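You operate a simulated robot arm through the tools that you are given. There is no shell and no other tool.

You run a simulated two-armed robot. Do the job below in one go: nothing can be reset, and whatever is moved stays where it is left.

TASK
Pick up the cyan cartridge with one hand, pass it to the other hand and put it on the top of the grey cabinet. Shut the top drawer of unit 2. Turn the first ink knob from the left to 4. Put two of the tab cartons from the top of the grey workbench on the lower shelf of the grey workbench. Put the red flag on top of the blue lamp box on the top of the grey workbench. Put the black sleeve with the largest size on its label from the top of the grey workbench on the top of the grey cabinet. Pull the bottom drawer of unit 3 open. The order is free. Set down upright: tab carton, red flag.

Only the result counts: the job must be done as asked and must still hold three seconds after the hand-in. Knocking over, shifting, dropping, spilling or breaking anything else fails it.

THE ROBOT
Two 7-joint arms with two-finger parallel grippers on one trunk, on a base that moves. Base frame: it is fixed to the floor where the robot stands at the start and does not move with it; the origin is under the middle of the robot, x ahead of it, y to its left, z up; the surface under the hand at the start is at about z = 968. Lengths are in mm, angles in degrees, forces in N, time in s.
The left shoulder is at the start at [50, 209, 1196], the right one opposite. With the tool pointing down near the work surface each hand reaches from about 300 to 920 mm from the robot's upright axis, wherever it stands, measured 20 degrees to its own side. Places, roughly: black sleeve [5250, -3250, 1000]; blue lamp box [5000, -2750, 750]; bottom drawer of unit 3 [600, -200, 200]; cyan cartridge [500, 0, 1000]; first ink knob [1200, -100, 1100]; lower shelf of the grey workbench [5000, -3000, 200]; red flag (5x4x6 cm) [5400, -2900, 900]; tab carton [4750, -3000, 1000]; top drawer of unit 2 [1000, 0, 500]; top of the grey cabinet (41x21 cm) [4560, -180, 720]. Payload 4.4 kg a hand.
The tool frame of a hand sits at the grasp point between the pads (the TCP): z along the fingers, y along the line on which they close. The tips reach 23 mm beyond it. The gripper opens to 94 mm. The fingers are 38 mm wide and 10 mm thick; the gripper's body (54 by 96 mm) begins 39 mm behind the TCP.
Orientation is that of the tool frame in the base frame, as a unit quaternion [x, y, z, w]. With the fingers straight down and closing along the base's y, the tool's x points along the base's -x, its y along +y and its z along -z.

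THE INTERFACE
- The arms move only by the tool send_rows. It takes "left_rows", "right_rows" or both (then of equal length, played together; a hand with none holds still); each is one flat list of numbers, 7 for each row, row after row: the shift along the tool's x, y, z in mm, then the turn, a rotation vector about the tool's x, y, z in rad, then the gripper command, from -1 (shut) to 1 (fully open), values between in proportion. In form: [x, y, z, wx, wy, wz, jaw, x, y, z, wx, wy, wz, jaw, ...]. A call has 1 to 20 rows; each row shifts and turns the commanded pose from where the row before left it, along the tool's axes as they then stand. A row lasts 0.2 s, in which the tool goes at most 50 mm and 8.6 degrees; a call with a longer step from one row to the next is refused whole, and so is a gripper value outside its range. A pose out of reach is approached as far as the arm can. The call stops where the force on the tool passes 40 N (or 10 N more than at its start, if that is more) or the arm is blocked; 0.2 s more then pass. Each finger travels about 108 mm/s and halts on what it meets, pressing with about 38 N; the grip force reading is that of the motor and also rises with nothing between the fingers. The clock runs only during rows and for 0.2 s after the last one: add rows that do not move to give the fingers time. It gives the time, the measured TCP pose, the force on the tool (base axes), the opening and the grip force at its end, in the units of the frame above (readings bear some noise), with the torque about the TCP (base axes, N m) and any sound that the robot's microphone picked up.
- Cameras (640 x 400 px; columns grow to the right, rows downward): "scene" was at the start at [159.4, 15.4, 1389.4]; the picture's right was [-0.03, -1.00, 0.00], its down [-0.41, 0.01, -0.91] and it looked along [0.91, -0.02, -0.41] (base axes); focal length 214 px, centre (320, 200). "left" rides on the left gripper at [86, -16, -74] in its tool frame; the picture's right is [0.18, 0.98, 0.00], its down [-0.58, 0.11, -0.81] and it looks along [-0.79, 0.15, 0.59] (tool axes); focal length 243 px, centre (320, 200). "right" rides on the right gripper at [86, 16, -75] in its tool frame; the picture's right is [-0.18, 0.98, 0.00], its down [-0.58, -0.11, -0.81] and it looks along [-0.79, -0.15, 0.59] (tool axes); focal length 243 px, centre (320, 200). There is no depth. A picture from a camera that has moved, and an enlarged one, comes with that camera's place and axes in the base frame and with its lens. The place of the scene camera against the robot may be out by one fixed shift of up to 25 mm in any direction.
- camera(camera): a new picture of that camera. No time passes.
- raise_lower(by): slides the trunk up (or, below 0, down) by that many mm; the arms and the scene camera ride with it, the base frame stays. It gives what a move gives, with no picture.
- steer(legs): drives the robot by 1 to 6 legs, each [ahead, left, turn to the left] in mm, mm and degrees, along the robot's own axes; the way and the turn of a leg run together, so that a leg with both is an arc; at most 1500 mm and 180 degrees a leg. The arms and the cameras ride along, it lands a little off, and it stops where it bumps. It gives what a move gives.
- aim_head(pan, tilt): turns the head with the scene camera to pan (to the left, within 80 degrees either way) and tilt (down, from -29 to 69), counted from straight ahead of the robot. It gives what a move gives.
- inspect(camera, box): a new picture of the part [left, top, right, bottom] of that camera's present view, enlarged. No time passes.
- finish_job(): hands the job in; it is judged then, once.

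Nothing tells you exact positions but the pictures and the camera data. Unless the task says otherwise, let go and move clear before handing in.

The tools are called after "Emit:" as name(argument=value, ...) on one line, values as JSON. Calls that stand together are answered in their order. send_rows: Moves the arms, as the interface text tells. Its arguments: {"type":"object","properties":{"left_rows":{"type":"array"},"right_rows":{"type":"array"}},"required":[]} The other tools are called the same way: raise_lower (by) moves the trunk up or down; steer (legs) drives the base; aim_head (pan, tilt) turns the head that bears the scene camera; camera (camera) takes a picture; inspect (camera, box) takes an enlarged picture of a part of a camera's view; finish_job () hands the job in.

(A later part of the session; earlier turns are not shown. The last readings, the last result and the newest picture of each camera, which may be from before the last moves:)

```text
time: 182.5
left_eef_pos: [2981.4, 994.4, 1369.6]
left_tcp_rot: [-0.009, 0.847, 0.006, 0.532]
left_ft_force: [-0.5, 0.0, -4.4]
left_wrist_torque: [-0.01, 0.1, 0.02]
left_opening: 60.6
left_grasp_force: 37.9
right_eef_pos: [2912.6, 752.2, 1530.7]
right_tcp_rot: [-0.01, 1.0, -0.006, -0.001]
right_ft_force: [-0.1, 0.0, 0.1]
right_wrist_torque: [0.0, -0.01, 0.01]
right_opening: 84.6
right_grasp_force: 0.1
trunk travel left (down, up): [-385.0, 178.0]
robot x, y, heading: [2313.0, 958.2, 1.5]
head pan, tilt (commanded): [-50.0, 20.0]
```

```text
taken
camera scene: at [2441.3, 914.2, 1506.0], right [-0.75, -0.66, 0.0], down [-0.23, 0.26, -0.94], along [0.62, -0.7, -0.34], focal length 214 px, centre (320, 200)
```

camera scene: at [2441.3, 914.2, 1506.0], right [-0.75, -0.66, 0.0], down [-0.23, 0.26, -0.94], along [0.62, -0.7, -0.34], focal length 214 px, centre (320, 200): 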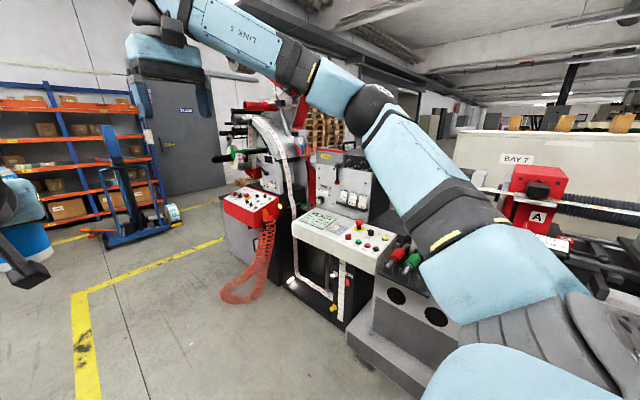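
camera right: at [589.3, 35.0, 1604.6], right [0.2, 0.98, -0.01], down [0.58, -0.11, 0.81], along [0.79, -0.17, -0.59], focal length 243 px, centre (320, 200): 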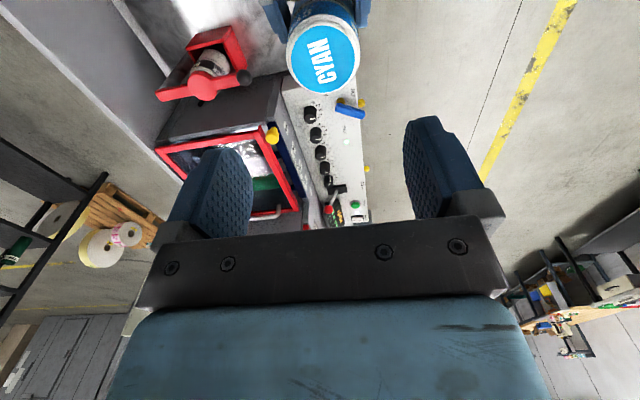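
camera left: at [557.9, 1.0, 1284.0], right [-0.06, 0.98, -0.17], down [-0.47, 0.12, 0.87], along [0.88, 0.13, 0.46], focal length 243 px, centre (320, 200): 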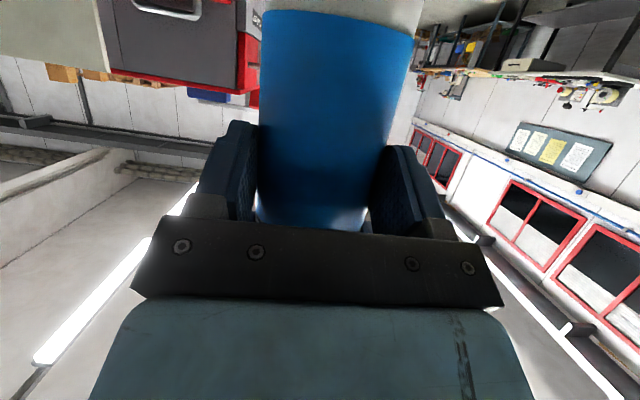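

Emit:
steer(legs=[[1100, -60, 0]])

Emit:
camera(camera="scene")

Emit:
aim_head(pan=-20, tilt=25)

Emit:
camera(camera="scene")

```text
time: 188.3
left_eef_pos: [4099.6, 963.8, 1370.4]
left_tcp_rot: [-0.01, 0.847, 0.007, 0.532]
left_ft_force: [0.0, 0.9, -3.8]
left_wrist_torque: [0.02, 0.09, -0.02]
left_opening: 60.6
left_grasp_force: 38.1
right_eef_pos: [4031.6, 720.9, 1531.0]
right_tcp_rot: [-0.011, 1.0, -0.005, -0.001]
right_ft_force: [-0.1, 0.1, -0.1]
right_wrist_torque: [0.02, -0.03, 0.02]
right_opening: 84.6
right_grasp_force: 0.1
trunk travel left (down, up): [-385.0, 178.0]
robot x, y, heading: [3431.5, 933.9, 1.7]
head pan, tilt (commanded): [-50.0, 20.0]
```

```text
taken
camera scene: at [3559.2, 883.0, 1506.1], right [-0.75, -0.66, 0.0], down [-0.23, 0.26, -0.94], along [0.62, -0.7, -0.34], focal length 214 px, centre (320, 200)
```

scene: 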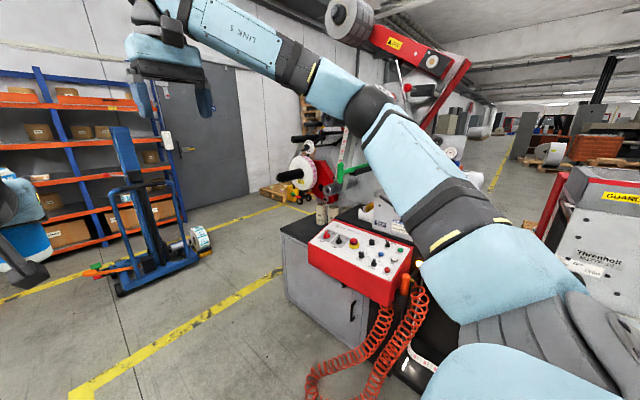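

```text
time: 189.2
left_eef_pos: [4100.4, 963.4, 1370.7]
left_tcp_rot: [-0.01, 0.847, 0.006, 0.531]
left_ft_force: [0.6, 0.2, -4.1]
left_wrist_torque: [0.01, 0.08, 0.04]
left_opening: 60.6
left_grasp_force: 38.2
right_eef_pos: [4031.3, 721.5, 1529.7]
right_tcp_rot: [-0.012, 1.0, -0.005, -0.001]
right_ft_force: [-0.7, -0.5, 0.0]
right_wrist_torque: [0.0, 0.02, -0.02]
right_opening: 84.6
right_grasp_force: 0.1
trunk travel left (down, up): [-385.0, 178.0]
robot x, y, heading: [3427.2, 930.1, 1.5]
head pan, tilt (commanded): [-20.0, 25.0]
```

```text
taken
camera scene: at [3585.0, 923.4, 1497.9], right [-0.32, -0.95, 0.0], down [-0.4, 0.13, -0.91], along [0.86, -0.29, -0.42], focal length 214 px, centre (320, 200)
```

scene: 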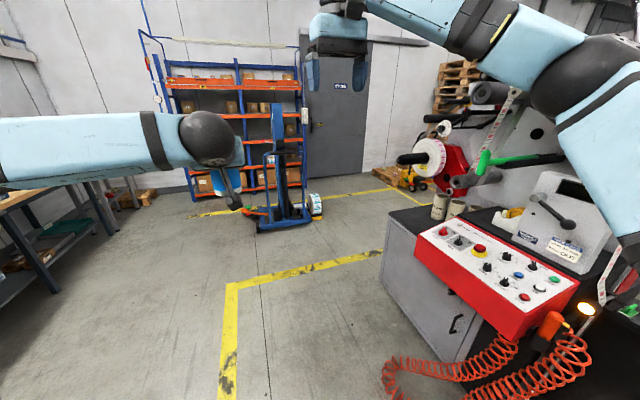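

I see the grey cabinet: a black top behind the red control panel near (4560, -180). I drive alongside it and turn to face it.

Emit:
steer(legs=[[1000, -60, 0], [0, 0, -91.5]])

Emit:
aim_head(pan=0, tilt=35)

Emit:
camera(camera="scene")

```text
time: 198.3
left_eef_pos: [4469.9, 238.5, 1369.5]
left_tcp_rot: [0.595, 0.603, -0.373, 0.378]
left_ft_force: [0.4, 0.1, -4.2]
left_wrist_torque: [0.07, -0.02, 0.02]
left_opening: 60.7
left_grasp_force: 37.7
right_eef_pos: [4227.9, 309.8, 1529.8]
right_tcp_rot: [0.702, 0.712, -0.004, -0.005]
right_ft_force: [-0.5, -0.4, 0.5]
right_wrist_torque: [0.02, 0.01, 0.01]
right_opening: 84.8
right_grasp_force: 0.0
trunk travel left (down, up): [-385.0, 178.0]
robot x, y, heading: [4445.8, 905.8, -89.1]
head pan, tilt (commanded): [-20.0, 25.0]
```

```text
time: 199.2
left_eef_pos: [4470.1, 238.3, 1370.7]
left_tcp_rot: [0.595, 0.603, -0.373, 0.379]
left_ft_force: [0.9, -0.4, -4.1]
left_wrist_torque: [0.11, 0.0, 0.0]
left_opening: 60.7
left_grasp_force: 37.8
right_eef_pos: [4229.2, 309.4, 1531.1]
right_tcp_rot: [0.702, 0.712, -0.002, -0.005]
right_ft_force: [-1.0, 0.9, -0.1]
right_wrist_torque: [-0.01, 0.01, 0.01]
right_opening: 84.5
right_grasp_force: 0.1
trunk travel left (down, up): [-385.0, 178.0]
robot x, y, heading: [4442.5, 911.3, -89.1]
head pan, tilt (commanded): [0.0, 35.0]
```

```text
taken
camera scene: at [4447.9, 770.2, 1482.2], right [-1.0, -0.02, 0.0], down [-0.01, 0.57, -0.82], along [0.01, -0.82, -0.57], focal length 214 px, centre (320, 200)
```

scene: 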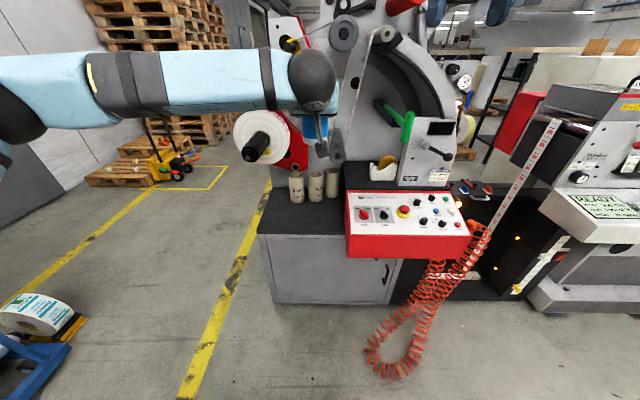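

Emit:
inspect(camera="scene", box=[240, 130, 500, 310])

Emit:
inspect(camera="scene", box=[245, 155, 365, 245])

```text
2.22 times, centred on (370, 220) of scene
camera zoom: at [4447.9, 770.2, 1482.2], right [-1.0, -0.02, 0.0], down [-0.01, 0.57, -0.82], along [0.01, -0.82, -0.57], focal length 477 px, centre (209, 156)
```

zoom: 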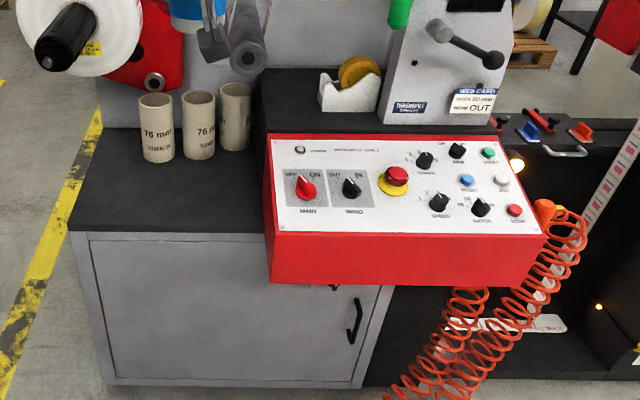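

```text
4.44 times, centred on (305, 200) of scene
camera zoom: at [4447.9, 770.2, 1482.2], right [-1.0, -0.02, 0.0], down [-0.01, 0.57, -0.82], along [0.01, -0.82, -0.57], focal length 953 px, centre (387, 200)
```

zoom: 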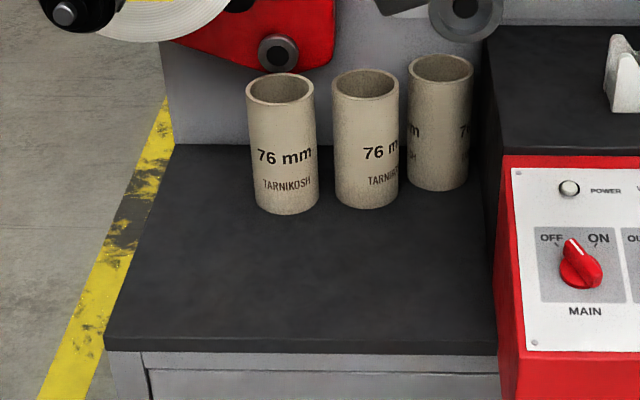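

The cabinet's free black top lies in front of three paper cores, front edge near y -25, x 4320–4780. I'll put the cartridge near (4640, -112), front area. I drive closer, then look with the right wrist camera to get the height.

Emit:
steer(legs=[[320, 160, -0.9]])

Emit:
camera(camera="scene")

```text
time: 201.5
left_eef_pos: [4618.9, -88.0, 1369.1]
left_tcp_rot: [0.6, 0.597, -0.377, 0.376]
left_ft_force: [0.0, 0.1, -4.7]
left_wrist_torque: [0.11, 0.0, 0.0]
left_opening: 60.5
left_grasp_force: 38.6
right_eef_pos: [4377.2, -9.6, 1530.5]
right_tcp_rot: [0.709, 0.705, -0.004, -0.004]
right_ft_force: [-0.2, 0.3, -0.2]
right_wrist_torque: [0.03, 0.02, -0.01]
right_opening: 84.7
right_grasp_force: 0.1
trunk travel left (down, up): [-385.0, 178.0]
robot x, y, heading: [4606.6, 578.2, -90.1]
head pan, tilt (commanded): [0.0, 35.0]
```

```text
taken
camera scene: at [4606.1, 445.5, 1482.3], right [-1.0, 0.0, 0.0], down [0.0, 0.57, -0.82], along [0.0, -0.82, -0.57], focal length 214 px, centre (320, 200)
```

scene: 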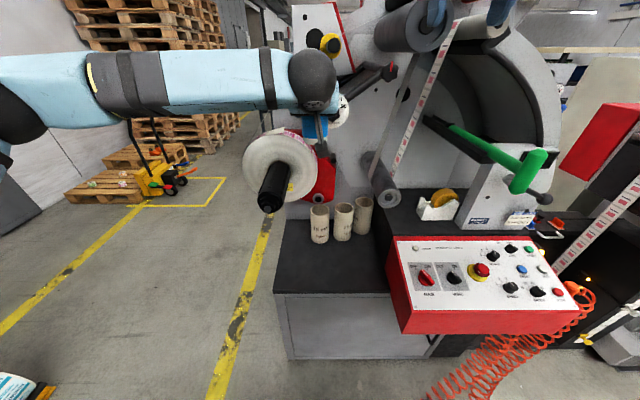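

Emit:
inspect(camera="scene", box=[220, 70, 420, 220])

Emit:
camera(camera="right")

Emit:
camera(camera="left")

```text
2.67 times, centred on (320, 145) of scene
camera zoom: at [4606.1, 445.5, 1482.3], right [-1.0, 0.0, 0.0], down [0.0, 0.57, -0.82], along [0.0, -0.82, -0.57], focal length 572 px, centre (320, 347)
```

zoom: 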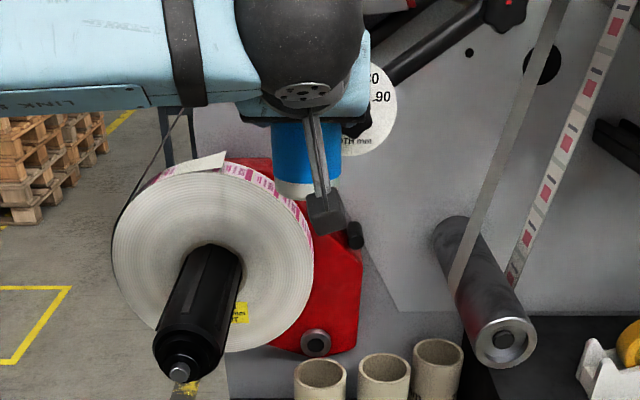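

```text
taken
camera right: at [4394.9, 76.1, 1606.3], right [0.98, -0.19, -0.01], down [-0.1, -0.58, 0.81], along [-0.16, -0.79, -0.59], focal length 243 px, centre (320, 200)
```

right: 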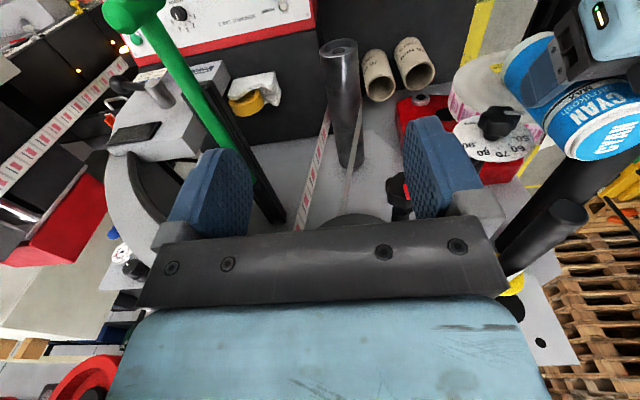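

```text
taken
camera left: at [4602.8, 18.3, 1324.9], right [0.98, 0.07, -0.17], down [0.11, 0.47, 0.87], along [0.14, -0.88, 0.46], focal length 243 px, centre (320, 200)
```

left: 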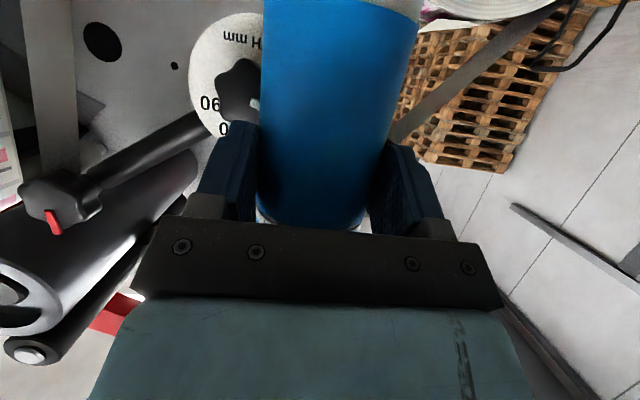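

Rollers and a spindle stick out above the cabinet (spindle near x 4740, z 1120), so I'll back out, lower the trunk in the open, and come in low from the front.

Emit:
steer(legs=[[-240, 0, 0]])

Emit:
raise_lower(by=-360)

Emit:
camera(camera="scene")

Emit:
camera(camera="right")

```text
time: 203.3
left_eef_pos: [4618.7, 152.5, 1368.8]
left_tcp_rot: [0.601, 0.597, -0.377, 0.375]
left_ft_force: [0.9, 0.1, -5.6]
left_wrist_torque: [0.12, 0.01, -0.04]
left_opening: 60.2
left_grasp_force: 37.3
right_eef_pos: [4378.3, 226.8, 1529.7]
right_tcp_rot: [0.709, 0.706, -0.002, -0.005]
right_ft_force: [0.9, 0.0, 0.4]
right_wrist_torque: [0.02, 0.0, 0.03]
right_opening: 84.5
right_grasp_force: 0.1
trunk travel left (down, up): [-385.0, 178.0]
robot x, y, heading: [4608.7, 822.9, -90.2]
head pan, tilt (commanded): [0.0, 35.0]
```

```text
time: 206.8
left_eef_pos: [4619.1, 153.7, 1009.3]
left_tcp_rot: [0.6, 0.598, -0.376, 0.375]
left_ft_force: [0.4, 0.6, -4.3]
left_wrist_torque: [0.1, -0.05, -0.01]
left_opening: 60.6
left_grasp_force: 38.0
right_eef_pos: [4378.4, 231.1, 1170.0]
right_tcp_rot: [0.709, 0.705, -0.003, -0.005]
right_ft_force: [0.2, -0.4, 0.0]
right_wrist_torque: [0.02, 0.05, -0.01]
right_opening: 84.5
right_grasp_force: 0.1
trunk travel left (down, up): [-25.0, 538.0]
robot x, y, heading: [4607.0, 824.1, -90.0]
head pan, tilt (commanded): [0.0, 35.0]
```

```text
taken
camera scene: at [4607.0, 686.1, 1122.2], right [-1.0, 0.0, 0.0], down [0.0, 0.57, -0.82], along [0.0, -0.82, -0.57], focal length 214 px, centre (320, 200)
```

scene: 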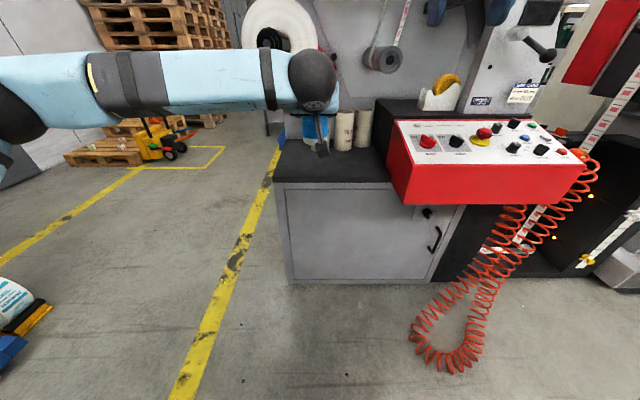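

```text
taken
camera right: at [4395.9, 316.4, 1245.9], right [0.98, -0.19, -0.01], down [-0.1, -0.58, 0.81], along [-0.16, -0.79, -0.59], focal length 243 px, centre (320, 200)
```

right: 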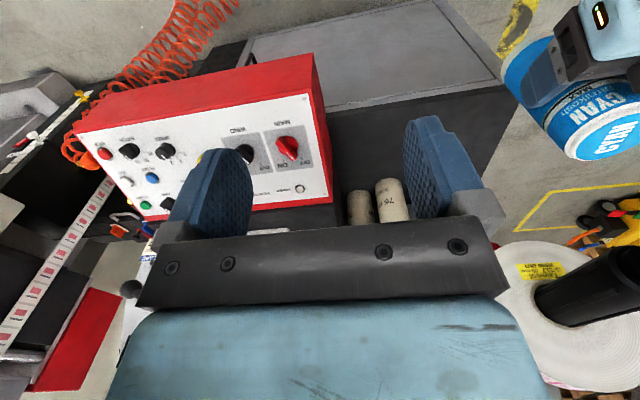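

Emit:
inspect(camera="right", box=[300, 0, 540, 150])

Emit:
send_rows(right_rows=[0, 30, -30, 0, 0, 0, 0.8, 0, 30, -30, 0, 0, 0, 0.8, 0, 30, -30, 0, 0, 0, 0.8, 0, 0, 0, 0, 0, 0, 0.8])

Emit:
camera(camera="right")

```text
2.67 times, centred on (420, 75) of right
camera zoom: at [4395.9, 316.4, 1245.9], right [0.98, -0.19, -0.01], down [-0.1, -0.58, 0.81], along [-0.16, -0.79, -0.59], focal length 647 px, centre (53, 533)
```

zoom: 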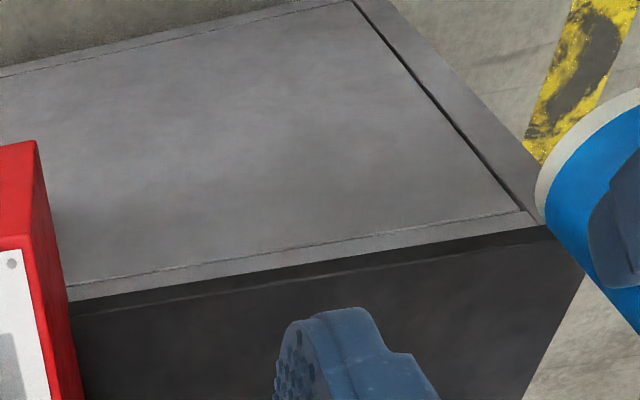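

```text
time: 207.8
left_eef_pos: [4619.6, 153.1, 1008.8]
left_tcp_rot: [0.602, 0.596, -0.377, 0.375]
left_ft_force: [0.5, -0.2, -4.7]
left_wrist_torque: [0.15, -0.03, -0.01]
left_opening: 60.4
left_grasp_force: 38.1
right_eef_pos: [4467.7, 229.5, 1259.0]
right_tcp_rot: [0.709, 0.705, -0.003, -0.004]
right_ft_force: [-0.6, 0.2, -0.2]
right_wrist_torque: [0.03, -0.01, 0.0]
right_opening: 84.5
right_grasp_force: 0.1
trunk travel left (down, up): [-25.0, 538.0]
robot x, y, heading: [4606.3, 826.4, -90.1]
head pan, tilt (commanded): [0.0, 35.0]
```

```text
taken
camera right: at [4484.9, 315.4, 1334.7], right [0.98, -0.19, -0.01], down [-0.11, -0.58, 0.81], along [-0.16, -0.79, -0.59], focal length 243 px, centre (320, 200)
```

right: 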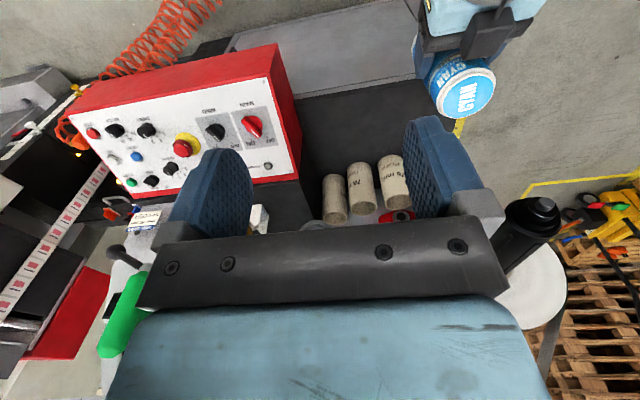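

Emit:
inspect(camera="right", box=[260, 40, 460, 165])

```text
3.20 times, centred on (360, 102) of right
camera zoom: at [4484.9, 315.4, 1334.7], right [0.98, -0.19, -0.01], down [-0.11, -0.58, 0.81], along [-0.16, -0.79, -0.59], focal length 776 px, centre (192, 512)
```

zoom: 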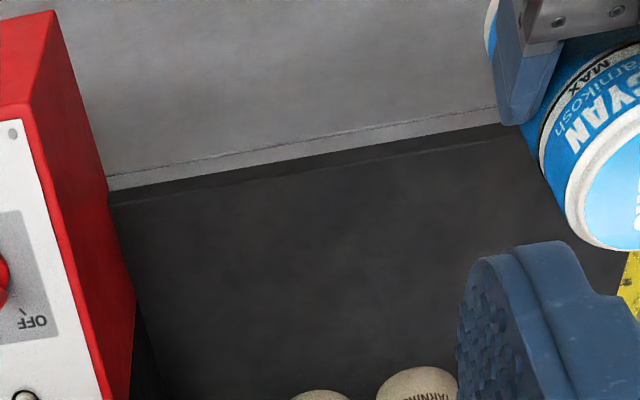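

The cabinet top spans x 4337–4738 with front edge at y about -50, z about 720. I lower the cartridge in front of it first.

Emit:
send_rows(left_rows=[32.3, 4, 15.6, 0, 0, 0, -1, 32.3, 4, 15.6, 0, 0, 0, -1, 32.3, 4, 15.6, 0, 0, 0, -1, 32.3, 4, 15.6, 0, 0, 0, -1, 32.3, 4, 15.6, 0, 0, 0, -1, 0, 0, 0, 0, 0, 0, -1])

Emit:
camera(camera="right")

Emit:
camera(camera="scene")

```text
time: 209.2
left_eef_pos: [4638.2, 151.3, 828.7]
left_tcp_rot: [0.602, 0.596, -0.378, 0.374]
left_ft_force: [-0.2, 0.6, -4.2]
left_wrist_torque: [0.07, -0.02, -0.01]
left_opening: 60.7
left_grasp_force: 38.0
right_eef_pos: [4468.2, 230.5, 1259.1]
right_tcp_rot: [0.71, 0.705, -0.003, -0.004]
right_ft_force: [-0.6, -0.4, 0.0]
right_wrist_torque: [0.0, 0.04, 0.01]
right_opening: 84.4
right_grasp_force: 0.1
trunk travel left (down, up): [-25.0, 538.0]
robot x, y, heading: [4609.6, 824.0, -90.3]
head pan, tilt (commanded): [0.0, 35.0]
```

```text
taken
camera right: at [4485.9, 316.4, 1335.1], right [0.98, -0.19, -0.01], down [-0.1, -0.58, 0.81], along [-0.16, -0.79, -0.59], focal length 243 px, centre (320, 200)
```

right: 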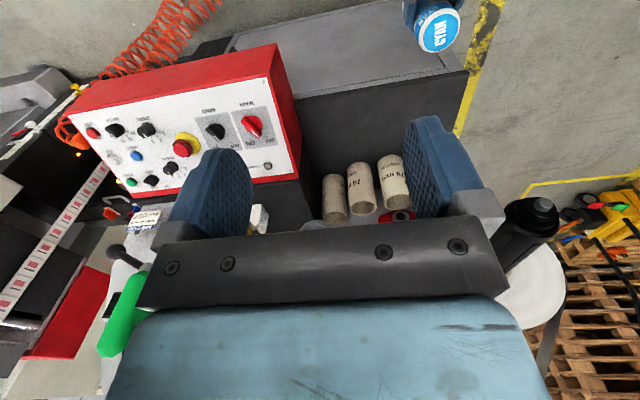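

```text
taken
camera scene: at [4607.0, 686.2, 1122.2], right [-1.0, 0.0, 0.0], down [0.0, 0.57, -0.82], along [0.0, -0.82, -0.57], focal length 214 px, centre (320, 200)
```

scene: 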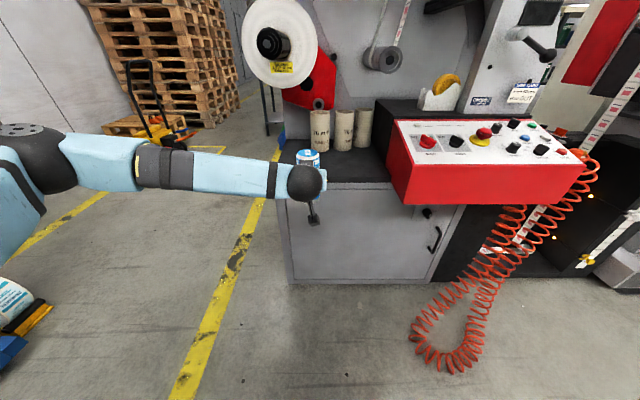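

Emit:
send_rows(right_rows=[40, 0, 0, 0, 0, 0, 0.8, 40, 0, 0, 0, 0, 0, 0.8, 20, 0, 0, 0, 0, 0, 0.8])

Emit:
steer(legs=[[190, 0, 0]])

Emit:
camera(camera="scene")

Emit:
camera(camera="right")

```text
time: 210.0
left_eef_pos: [4638.0, 151.5, 828.8]
left_tcp_rot: [0.6, 0.597, -0.377, 0.376]
left_ft_force: [0.9, 0.3, -4.8]
left_wrist_torque: [0.1, 0.02, 0.0]
left_opening: 60.5
left_grasp_force: 38.5
right_eef_pos: [4467.9, 331.1, 1258.6]
right_tcp_rot: [0.709, 0.705, -0.003, -0.004]
right_ft_force: [-0.8, -0.7, 0.2]
right_wrist_torque: [0.01, 0.01, 0.0]
right_opening: 84.3
right_grasp_force: 0.2
trunk travel left (down, up): [-25.0, 538.0]
robot x, y, heading: [4606.4, 827.9, -90.0]
head pan, tilt (commanded): [0.0, 35.0]
```

```text
time: 211.6
left_eef_pos: [4639.4, -39.9, 827.8]
left_tcp_rot: [0.601, 0.598, -0.376, 0.374]
left_ft_force: [-0.2, 0.2, -3.9]
left_wrist_torque: [0.12, 0.0, 0.01]
left_opening: 60.6
left_grasp_force: 37.6
right_eef_pos: [4469.5, 137.7, 1258.9]
right_tcp_rot: [0.709, 0.706, -0.003, -0.005]
right_ft_force: [-0.5, 0.0, -0.1]
right_wrist_torque: [0.0, 0.02, 0.0]
right_opening: 84.6
right_grasp_force: 0.1
trunk travel left (down, up): [-25.0, 538.0]
robot x, y, heading: [4607.1, 634.6, -89.8]
head pan, tilt (commanded): [0.0, 35.0]
```

```text
taken
camera scene: at [4607.0, 494.3, 1122.0], right [-1.0, 0.0, 0.0], down [0.0, 0.57, -0.82], along [0.0, -0.82, -0.57], focal length 214 px, centre (320, 200)
```

scene: 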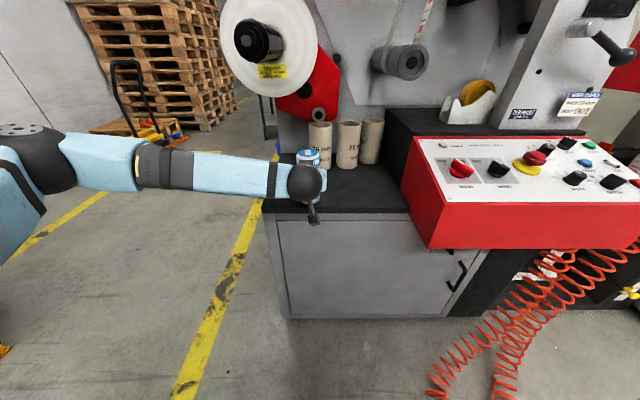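

```text
taken
camera right: at [4486.3, 224.0, 1334.0], right [0.98, -0.19, -0.01], down [-0.1, -0.58, 0.81], along [-0.16, -0.79, -0.59], focal length 243 px, centre (320, 200)
```

right: 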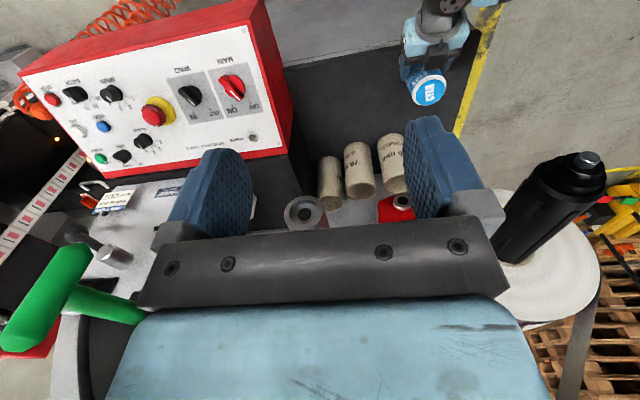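

Emit:
send_rows(left_rows=[-12.2, 0.2, 25.2, 0, 0, 0, -1, -12.2, 0.2, 25.2, 0, 0, 0, -1, -12.2, 0.2, 25.2, 0, 0, 0, -1, 0, 0, 0, 0, 0, 0, -1, 5.4, 0, 2.6, 0, 0, 0, -1, 5.4, 0, 2.6, 0, 0, 0, -1, 5.4, 0, 2.6, 0, 0, 0, -1, 0, 0, 0, 0, 0, 0, -1])

Emit:
camera(camera="left")

Emit:
inspect(camera="right", box=[300, 20, 520, 200])

```text
time: 213.4
left_eef_pos: [4639.4, -124.4, 811.0]
left_tcp_rot: [0.6, 0.598, -0.376, 0.375]
left_ft_force: [-0.5, 0.0, -4.7]
left_wrist_torque: [0.11, 0.01, 0.03]
left_opening: 60.4
left_grasp_force: 37.9
right_eef_pos: [4468.3, 138.8, 1258.7]
right_tcp_rot: [0.709, 0.705, -0.002, -0.005]
right_ft_force: [0.5, -1.0, 0.5]
right_wrist_torque: [0.0, -0.02, 0.01]
right_opening: 84.6
right_grasp_force: 0.1
trunk travel left (down, up): [-25.0, 538.0]
robot x, y, heading: [4612.1, 635.4, -89.9]
head pan, tilt (commanded): [0.0, 35.0]
```

```text
taken
camera left: at [4623.9, -18.5, 765.5], right [0.98, 0.08, -0.17], down [0.11, 0.47, 0.87], along [0.14, -0.88, 0.46], focal length 243 px, centre (320, 200)
```

left: 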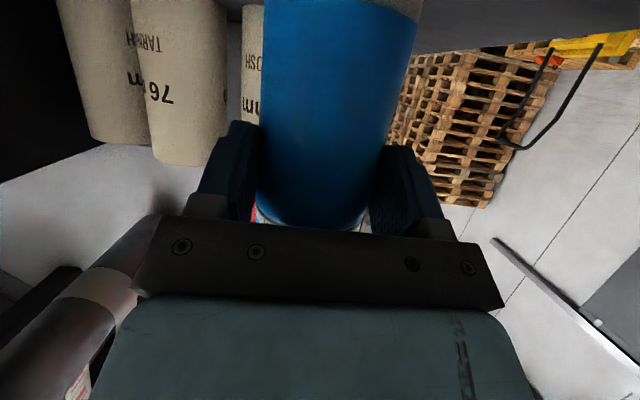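

```text
2.22 times, centred on (410, 110) of right
camera zoom: at [4486.3, 224.7, 1334.3], right [0.98, -0.19, -0.01], down [-0.1, -0.58, 0.81], along [-0.16, -0.79, -0.59], focal length 539 px, centre (120, 400)
```

zoom: 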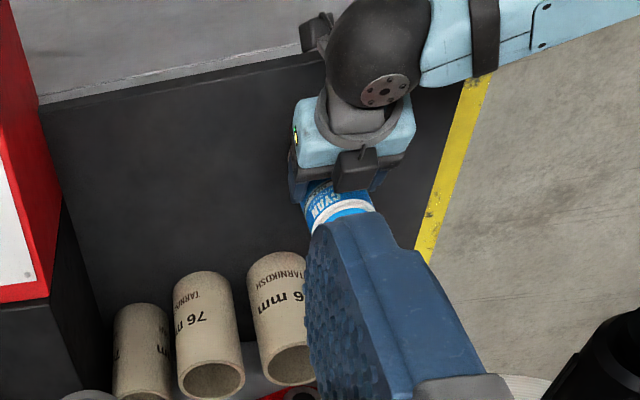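

Emit:
send_rows(left_rows=[3.6, 0, 1.74, 0, 0, 0, -1, 3.6, 0, 1.74, 0, 0, 0, -1, 3.6, 0, 1.74, 0, 0, 0, -1, 0, 0, 0, 0, 0, 0, -1])

Emit:
send_rows(left_rows=[2.7, 0, 1.3, 0, 0, 0, -1, 2.7, 0, 1.3, 0, 0, 0, -1, 0, 0, 0, 0, 0, 0, -1])

```text
time: 214.4
left_eef_pos: [4639.4, -122.7, 804.3]
left_tcp_rot: [0.598, 0.596, -0.379, 0.378]
left_ft_force: [2.2, -7.0, 27.7]
left_wrist_torque: [-0.32, -0.42, -0.19]
left_opening: 60.5
left_grasp_force: 37.8
right_eef_pos: [4469.2, 141.8, 1260.7]
right_tcp_rot: [0.709, 0.705, -0.003, -0.003]
right_ft_force: [-0.6, 0.0, -0.9]
right_wrist_torque: [-0.03, 0.05, 0.0]
right_opening: 84.5
right_grasp_force: 0.0
trunk travel left (down, up): [-25.0, 538.0]
robot x, y, heading: [4606.0, 635.1, -90.2]
head pan, tilt (commanded): [0.0, 35.0]
```

```text
time: 215.2
left_eef_pos: [4639.6, -120.5, 797.5]
left_tcp_rot: [0.599, 0.597, -0.378, 0.377]
left_ft_force: [3.3, -1.8, 30.2]
left_wrist_torque: [-0.7, -0.11, 0.06]
left_opening: 60.6
left_grasp_force: 38.1
right_eef_pos: [4468.5, 141.4, 1261.5]
right_tcp_rot: [0.709, 0.705, -0.004, -0.003]
right_ft_force: [-0.1, -0.3, 0.0]
right_wrist_torque: [-0.03, -0.02, 0.0]
right_opening: 84.7
right_grasp_force: 0.1
trunk travel left (down, up): [-25.0, 538.0]
robot x, y, heading: [4608.6, 633.9, -90.0]
head pan, tilt (commanded): [0.0, 35.0]
```

Contact was felt at about TCP z 805. I check what is touching before releasing.

Emit:
inspect(camera="right", box=[380, 20, 520, 140])

Emit:
inspect(camera="scene", box=[240, 110, 420, 260])

Emit:
camera(camera="left")

```text
3.33 times, centred on (450, 80) of right
camera zoom: at [4486.4, 229.1, 1336.1], right [0.98, -0.19, -0.01], down [-0.1, -0.58, 0.81], along [-0.16, -0.79, -0.59], focal length 809 px, centre (-113, 600)
```

zoom: 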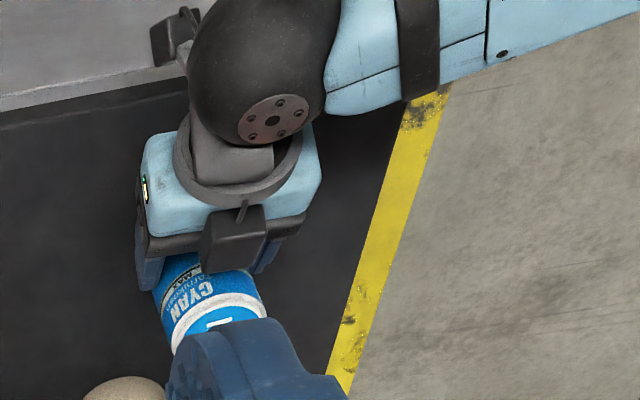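

```text
2.67 times, centred on (330, 185) of scene
camera zoom: at [4607.1, 498.4, 1122.9], right [-1.0, 0.0, 0.0], down [0.0, 0.57, -0.82], along [0.0, -0.82, -0.57], focal length 572 px, centre (293, 240)
```

zoom: 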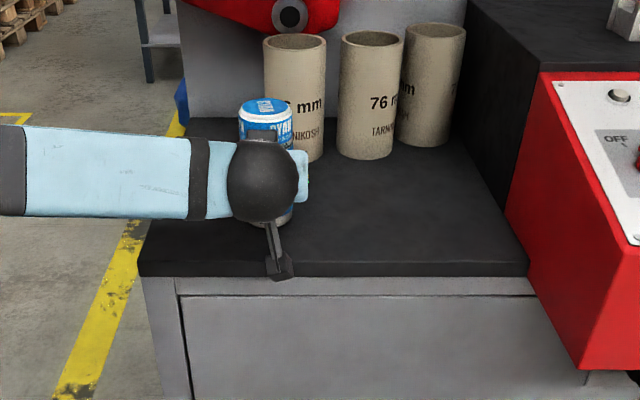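

```text
taken
camera left: at [4623.9, -16.3, 751.1], right [0.98, 0.07, -0.17], down [0.11, 0.48, 0.87], along [0.14, -0.88, 0.46], focal length 243 px, centre (320, 200)
```

left: 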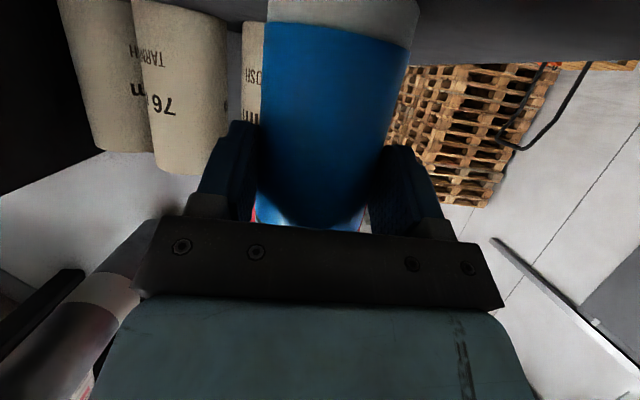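

The cartridge stands on the top (its bottom ring moved up between the fingers). I relieve the pressure slightly, then open the left hand.

Emit:
send_rows(left_rows=[-2.7, 0, -1.3, 0, 0, 0, -1, 0, 0, 0, 0, 0, 0, -1])

```text
time: 215.8
left_eef_pos: [4638.8, -121.8, 797.0]
left_tcp_rot: [0.601, 0.597, -0.377, 0.375]
left_ft_force: [2.9, 4.5, 17.7]
left_wrist_torque: [-0.73, -0.13, 0.18]
left_opening: 60.6
left_grasp_force: 37.8
right_eef_pos: [4469.6, 140.8, 1260.2]
right_tcp_rot: [0.709, 0.705, -0.005, -0.004]
right_ft_force: [-0.3, -0.4, 0.1]
right_wrist_torque: [0.01, -0.03, -0.01]
right_opening: 84.9
right_grasp_force: 0.0
trunk travel left (down, up): [-25.0, 538.0]
robot x, y, heading: [4607.6, 635.7, -90.1]
head pan, tilt (commanded): [0.0, 35.0]
```

Emit:
send_rows(left_rows=[-1.8, 0, -0.9, 0, 0, 0, -1, 0, 0, 0, 0, 0, 0, -1])

```text
time: 216.4
left_eef_pos: [4638.6, -123.1, 797.0]
left_tcp_rot: [0.601, 0.598, -0.376, 0.374]
left_ft_force: [1.0, 2.9, 4.0]
left_wrist_torque: [-0.13, -0.03, 0.07]
left_opening: 60.6
left_grasp_force: 38.2
right_eef_pos: [4469.0, 139.5, 1260.3]
right_tcp_rot: [0.709, 0.705, -0.004, -0.004]
right_ft_force: [-0.3, -1.1, 0.1]
right_wrist_torque: [-0.02, -0.02, 0.05]
right_opening: 84.9
right_grasp_force: 0.0
trunk travel left (down, up): [-25.0, 538.0]
robot x, y, heading: [4610.6, 630.7, -90.0]
head pan, tilt (commanded): [0.0, 35.0]
```

Pressure is nearly gone; now I open the left hand gradually.

Emit:
send_rows(left_rows=[0, 0, 0, 0, 0, 0, 0.4, 0, 0, 0, 0, 0, 0, 0.6, 0, 0, 0, 0, 0, 0, 1, 0, 0, 0, 0, 0, 0, 1])

Emit:
camera(camera="left")

Emit:
inspect(camera="scene", box=[240, 110, 420, 260])

```text
time: 217.4
left_eef_pos: [4639.0, -123.2, 799.1]
left_tcp_rot: [0.601, 0.598, -0.376, 0.374]
left_ft_force: [-0.3, 0.0, -0.6]
left_wrist_torque: [0.0, 0.01, -0.01]
left_opening: 94.0
left_grasp_force: 0.0
right_eef_pos: [4469.0, 137.9, 1257.5]
right_tcp_rot: [0.709, 0.705, -0.003, -0.004]
right_ft_force: [-0.2, -0.1, -1.6]
right_wrist_torque: [0.0, 0.02, 0.0]
right_opening: 84.8
right_grasp_force: 0.0
trunk travel left (down, up): [-25.0, 538.0]
robot x, y, heading: [4606.3, 632.4, -89.9]
head pan, tilt (commanded): [0.0, 35.0]
```

```text
taken
camera left: at [4623.5, -18.0, 752.7], right [0.98, 0.08, -0.17], down [0.11, 0.47, 0.87], along [0.14, -0.88, 0.46], focal length 243 px, centre (320, 200)
```

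left: 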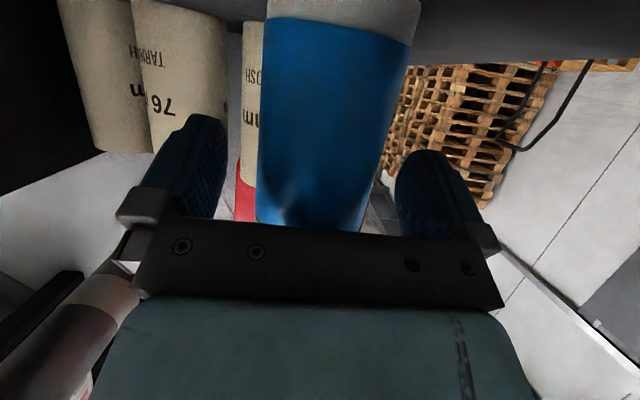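

```text
2.67 times, centred on (330, 185) of scene
camera zoom: at [4607.0, 495.3, 1122.2], right [-1.0, 0.0, 0.0], down [0.0, 0.57, -0.82], along [0.0, -0.82, -0.57], focal length 572 px, centre (293, 240)
```

zoom: 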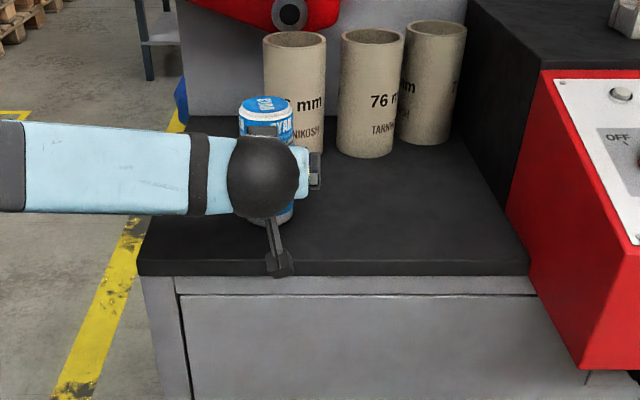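

Emit:
send_rows(left_rows=[8.7, 0, -18, 0, 0, 0, 1, 13, 0, -27, 0, 0, 0, 1, 13, 0, -27, 0, 0, 0, 1, 13, 0, -27, 0, 0, 0, 1])

Emit:
steer(legs=[[-250, 0, 0]])

Emit:
inspect(camera="scene", box=[240, 90, 420, 230])

```text
time: 218.4
left_eef_pos: [4641.6, -12.5, 798.8]
left_tcp_rot: [0.6, 0.597, -0.377, 0.376]
left_ft_force: [0.0, 0.7, -1.0]
left_wrist_torque: [-0.05, -0.03, -0.04]
left_opening: 93.9
left_grasp_force: 0.1
right_eef_pos: [4469.3, 138.8, 1260.1]
right_tcp_rot: [0.709, 0.705, -0.004, -0.004]
right_ft_force: [-1.0, 0.3, 0.3]
right_wrist_torque: [-0.01, 0.02, -0.01]
right_opening: 84.5
right_grasp_force: 0.1
trunk travel left (down, up): [-25.0, 538.0]
robot x, y, heading: [4610.9, 630.6, -89.9]
head pan, tilt (commanded): [0.0, 35.0]
```

```text
time: 220.2
left_eef_pos: [4640.9, 237.8, 799.4]
left_tcp_rot: [0.601, 0.596, -0.378, 0.375]
left_ft_force: [0.0, 1.1, 0.2]
left_wrist_torque: [-0.03, 0.03, 0.01]
left_opening: 93.8
left_grasp_force: 0.1
right_eef_pos: [4468.4, 388.9, 1259.0]
right_tcp_rot: [0.709, 0.705, -0.004, -0.004]
right_ft_force: [-0.7, -0.1, 0.5]
right_wrist_torque: [-0.01, 0.01, -0.01]
right_opening: 84.8
right_grasp_force: 0.1
trunk travel left (down, up): [-25.0, 538.0]
robot x, y, heading: [4604.0, 881.9, -89.9]
head pan, tilt (commanded): [0.0, 35.0]
```

```text
2.86 times, centred on (330, 160) of scene
camera zoom: at [4607.1, 746.2, 1122.3], right [-1.0, 0.0, 0.0], down [0.0, 0.57, -0.82], along [0.0, -0.82, -0.57], focal length 613 px, centre (291, 314)
```

zoom: 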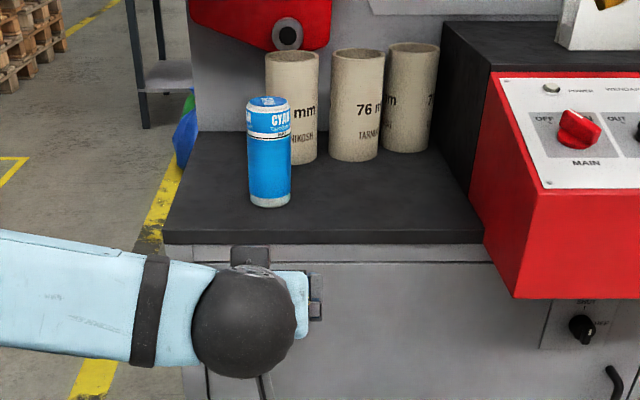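

The cyan cartridge stands on the cabinet. Next is the grey workbench near (5000, -3000). I raise the trunk, bring the left hand upright, and look for a way there.

Emit:
raise_lower(by=300)

Emit:
send_rows(left_rows=[0, 0, 0, 0, 0.126, 0, 1, 0, 0, 0, 0, 0.126, 0, 1, 0, 0, 0, 0, 0.126, 0, 1, 0, 0, 0, 0, 0.126, 0, 1, 0, 0, 0, 0, 0.126, 0, 1, 0, 0, 0, 0, 0.126, 0, 1, 0, 0, 0, 0, 0.126, 0, 1, 0, 0, 0, 0, 0.126, 0, 1, 0, 0, 0, 0, 0.126, 0, 1])

Emit:
aim_head(pan=25, tilt=15)

Emit:
camera(camera="scene")

```text
time: 223.2
left_eef_pos: [4641.0, 236.9, 1100.2]
left_tcp_rot: [0.6, 0.597, -0.377, 0.375]
left_ft_force: [0.7, 0.7, -0.3]
left_wrist_torque: [-0.01, 0.02, 0.03]
left_opening: 94.2
left_grasp_force: 0.0
right_eef_pos: [4468.3, 388.8, 1559.8]
right_tcp_rot: [0.709, 0.706, -0.003, -0.005]
right_ft_force: [0.3, -0.5, 0.2]
right_wrist_torque: [-0.01, -0.01, 0.03]
right_opening: 84.6
right_grasp_force: 0.0
trunk travel left (down, up): [-325.0, 238.0]
robot x, y, heading: [4607.0, 882.1, -90.2]
head pan, tilt (commanded): [0.0, 35.0]
```

```text
time: 225.2
left_eef_pos: [4641.3, 237.0, 1098.1]
left_tcp_rot: [0.709, 0.705, 0.006, -0.006]
left_ft_force: [-0.6, 0.0, 0.1]
left_wrist_torque: [0.02, 0.01, 0.01]
left_opening: 94.1
left_grasp_force: 0.1
right_eef_pos: [4468.3, 389.5, 1559.0]
right_tcp_rot: [0.709, 0.705, -0.003, -0.004]
right_ft_force: [-0.2, 0.2, 0.3]
right_wrist_torque: [-0.01, 0.01, 0.0]
right_opening: 84.3
right_grasp_force: 0.0
trunk travel left (down, up): [-325.0, 238.0]
robot x, y, heading: [4608.0, 882.6, -90.5]
head pan, tilt (commanded): [0.0, 35.0]
```

```text
time: 226.1
left_eef_pos: [4641.5, 236.8, 1097.8]
left_tcp_rot: [0.709, 0.705, 0.004, -0.005]
left_ft_force: [-0.1, 0.0, -0.1]
left_wrist_torque: [0.01, 0.02, 0.0]
left_opening: 93.9
left_grasp_force: 0.0
right_eef_pos: [4468.5, 389.7, 1558.9]
right_tcp_rot: [0.709, 0.705, -0.002, -0.005]
right_ft_force: [0.0, 0.1, -0.2]
right_wrist_torque: [0.01, 0.03, -0.01]
right_opening: 84.6
right_grasp_force: 0.2
trunk travel left (down, up): [-325.0, 238.0]
robot x, y, heading: [4609.0, 883.8, -90.2]
head pan, tilt (commanded): [25.0, 15.0]
```

```text
taken
camera scene: at [4646.5, 749.0, 1454.2], right [-0.91, -0.42, 0.0], down [-0.11, 0.24, -0.97], along [0.41, -0.88, -0.26], focal length 214 px, centre (320, 200)
```

scene: 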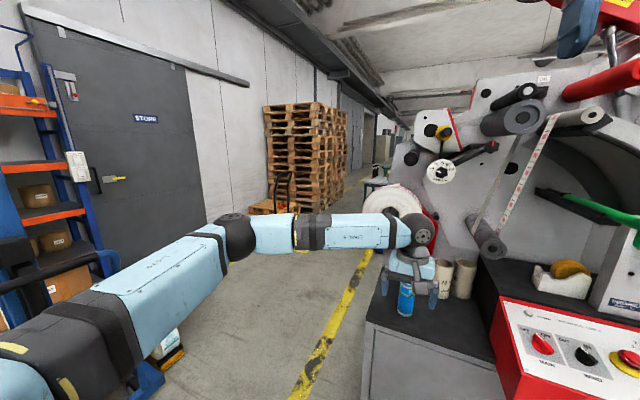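

Emit:
send_rows(left_rows=[10, 0, -45, 0, 0, 0, 1, 10, 0, -45, 0, 0, 0, 1, 10, 0, -45, 0, 0, 0, 1, 10, 0, -45, 0, 0, 0, 1, 10, 0, -45, 0, 0, 0, 1, 10, 0, -45, 0, 0, 0, 1], right_rows=[0, 0, 25, 0, 0, 0, 0.8, 0, 0, 25, 0, 0, 0, 0.8, 0, 0, 25, 0, 0, 0, 0.8, 0, 0, 25, 0, 0, 0, 0.8, 0, 0, 25, 0, 0, 0, 0.8, 0, 0, 25, 0, 0, 0, 0.8])

Emit:
steer(legs=[[0, 720, 0]])

Emit:
aim_head(pan=0, tilt=15)

Emit:
camera(camera="scene")

```text
time: 227.5
left_eef_pos: [4641.2, 294.2, 1367.9]
left_tcp_rot: [0.71, 0.705, 0.005, -0.003]
left_ft_force: [-1.4, 0.4, -0.3]
left_wrist_torque: [-0.02, 0.02, 0.01]
left_opening: 94.1
left_grasp_force: 0.0
right_eef_pos: [4465.1, 390.3, 1408.4]
right_tcp_rot: [0.71, 0.705, -0.003, -0.004]
right_ft_force: [-0.3, 0.0, 0.2]
right_wrist_torque: [-0.04, 0.02, 0.03]
right_opening: 84.4
right_grasp_force: 0.1
trunk travel left (down, up): [-325.0, 238.0]
robot x, y, heading: [4608.1, 883.6, -90.0]
head pan, tilt (commanded): [25.0, 15.0]
```

```text
time: 234.4
left_eef_pos: [5379.9, 294.1, 1366.8]
left_tcp_rot: [0.708, 0.706, 0.005, -0.004]
left_ft_force: [-0.1, -0.5, 0.0]
left_wrist_torque: [0.0, -0.01, 0.02]
left_opening: 94.0
left_grasp_force: 0.1
right_eef_pos: [5205.8, 389.8, 1408.8]
right_tcp_rot: [0.708, 0.707, -0.003, -0.004]
right_ft_force: [-0.2, -0.2, -0.2]
right_wrist_torque: [-0.02, 0.01, -0.03]
right_opening: 84.5
right_grasp_force: 0.1
trunk travel left (down, up): [-325.0, 238.0]
robot x, y, heading: [5346.3, 884.6, -90.0]
head pan, tilt (commanded): [25.0, 15.0]
```

```text
time: 235.2
left_eef_pos: [5379.4, 293.0, 1368.2]
left_tcp_rot: [0.707, 0.707, 0.004, -0.004]
left_ft_force: [0.8, 0.8, -0.5]
left_wrist_torque: [-0.02, -0.01, -0.02]
left_opening: 94.0
left_grasp_force: 0.0
right_eef_pos: [5204.7, 390.0, 1407.8]
right_tcp_rot: [0.708, 0.706, -0.003, -0.004]
right_ft_force: [-0.6, -0.6, 0.1]
right_wrist_torque: [-0.01, -0.03, -0.01]
right_opening: 84.4
right_grasp_force: 0.1
trunk travel left (down, up): [-325.0, 238.0]
robot x, y, heading: [5342.9, 886.9, -90.1]
head pan, tilt (commanded): [0.0, 15.0]
```

```text
taken
camera scene: at [5344.1, 740.8, 1454.2], right [-1.0, 0.0, 0.0], down [0.0, 0.26, -0.97], along [0.0, -0.97, -0.26], focal length 214 px, centre (320, 200)
```

scene: 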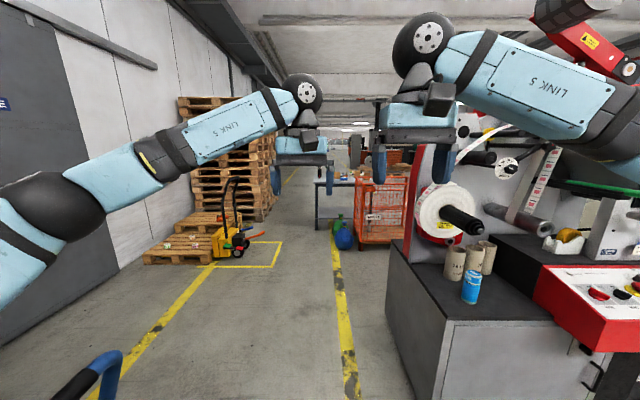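

Emit:
inspect(camera="scene", box=[290, 140, 430, 260])

Emit:
inspect(camera="scene", box=[140, 160, 290, 290])

```text
3.33 times, centred on (360, 200) of scene
camera zoom: at [5344.1, 740.8, 1454.2], right [-1.0, 0.0, 0.0], down [0.0, 0.26, -0.97], along [0.0, -0.97, -0.26], focal length 715 px, centre (187, 200)
```

zoom: 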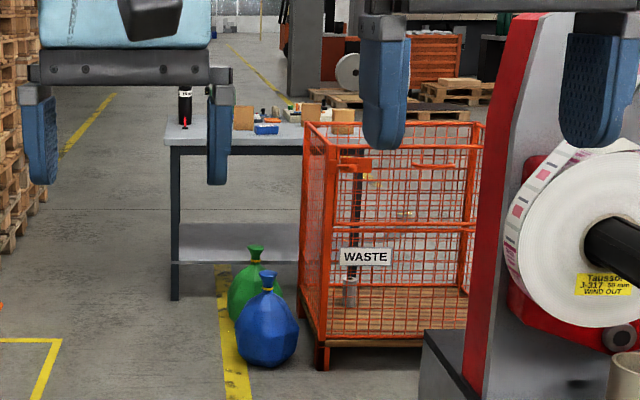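

```text
3.08 times, centred on (215, 225) of scene
camera zoom: at [5344.1, 740.8, 1454.2], right [-1.0, 0.0, 0.0], down [0.0, 0.26, -0.97], along [0.0, -0.97, -0.26], focal length 660 px, centre (643, 123)
```

zoom: 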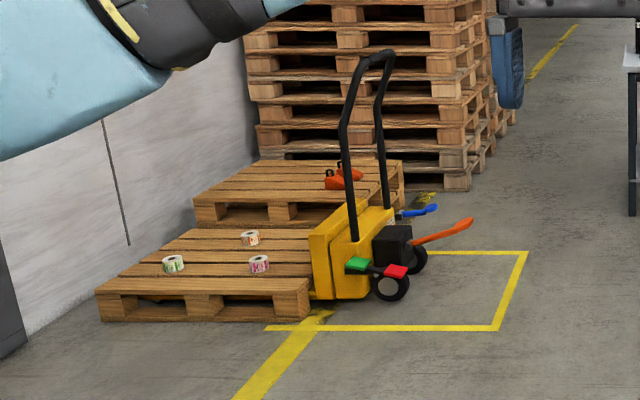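

The grey workbench stands free at about x 4700–5410, y -2700…-3350, with waste bags in front of its middle; the left (+x) side is open. I drive down the corridor.

Emit:
steer(legs=[[1200, 0, 0]])

Emit:
camera(camera="scene")

```text
time: 241.3
left_eef_pos: [5392.7, -908.8, 1368.3]
left_tcp_rot: [0.705, 0.71, 0.005, -0.004]
left_ft_force: [0.0, 0.3, 0.3]
left_wrist_torque: [-0.02, -0.01, -0.01]
left_opening: 94.1
left_grasp_force: 0.0
right_eef_pos: [5216.3, -816.0, 1408.9]
right_tcp_rot: [0.704, 0.71, -0.003, -0.005]
right_ft_force: [-0.6, -0.3, 0.1]
right_wrist_torque: [0.0, 0.0, -0.04]
right_opening: 84.9
right_grasp_force: 0.0
trunk travel left (down, up): [-325.0, 238.0]
robot x, y, heading: [5349.8, -316.9, -89.6]
head pan, tilt (commanded): [0.0, 15.0]
```

```text
taken
camera scene: at [5353.2, -462.7, 1454.3], right [-1.0, -0.01, 0.0], down [0.0, 0.26, -0.97], along [0.01, -0.97, -0.26], focal length 214 px, centre (320, 200)
```

scene: 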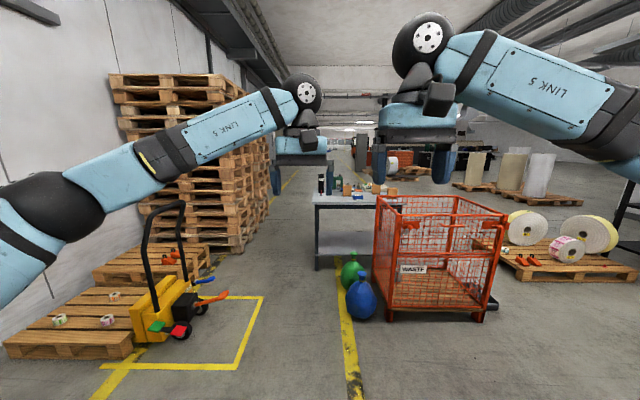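

Emit:
inspect(camera="scene", box=[290, 150, 450, 290])

```text
2.86 times, centred on (370, 220) of scene
camera zoom: at [5353.2, -462.7, 1454.3], right [-1.0, -0.01, 0.0], down [0.0, 0.26, -0.97], along [0.01, -0.97, -0.26], focal length 613 px, centre (177, 143)
```

zoom: 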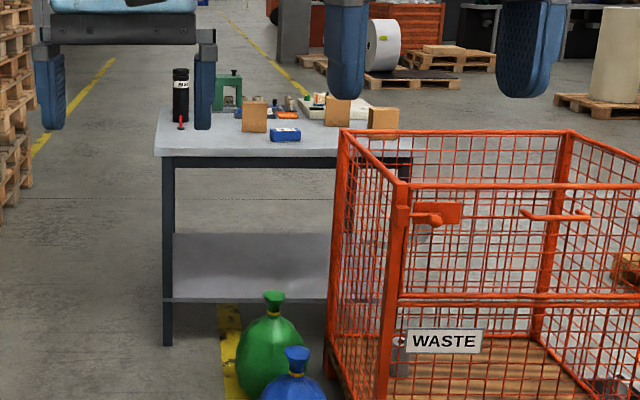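

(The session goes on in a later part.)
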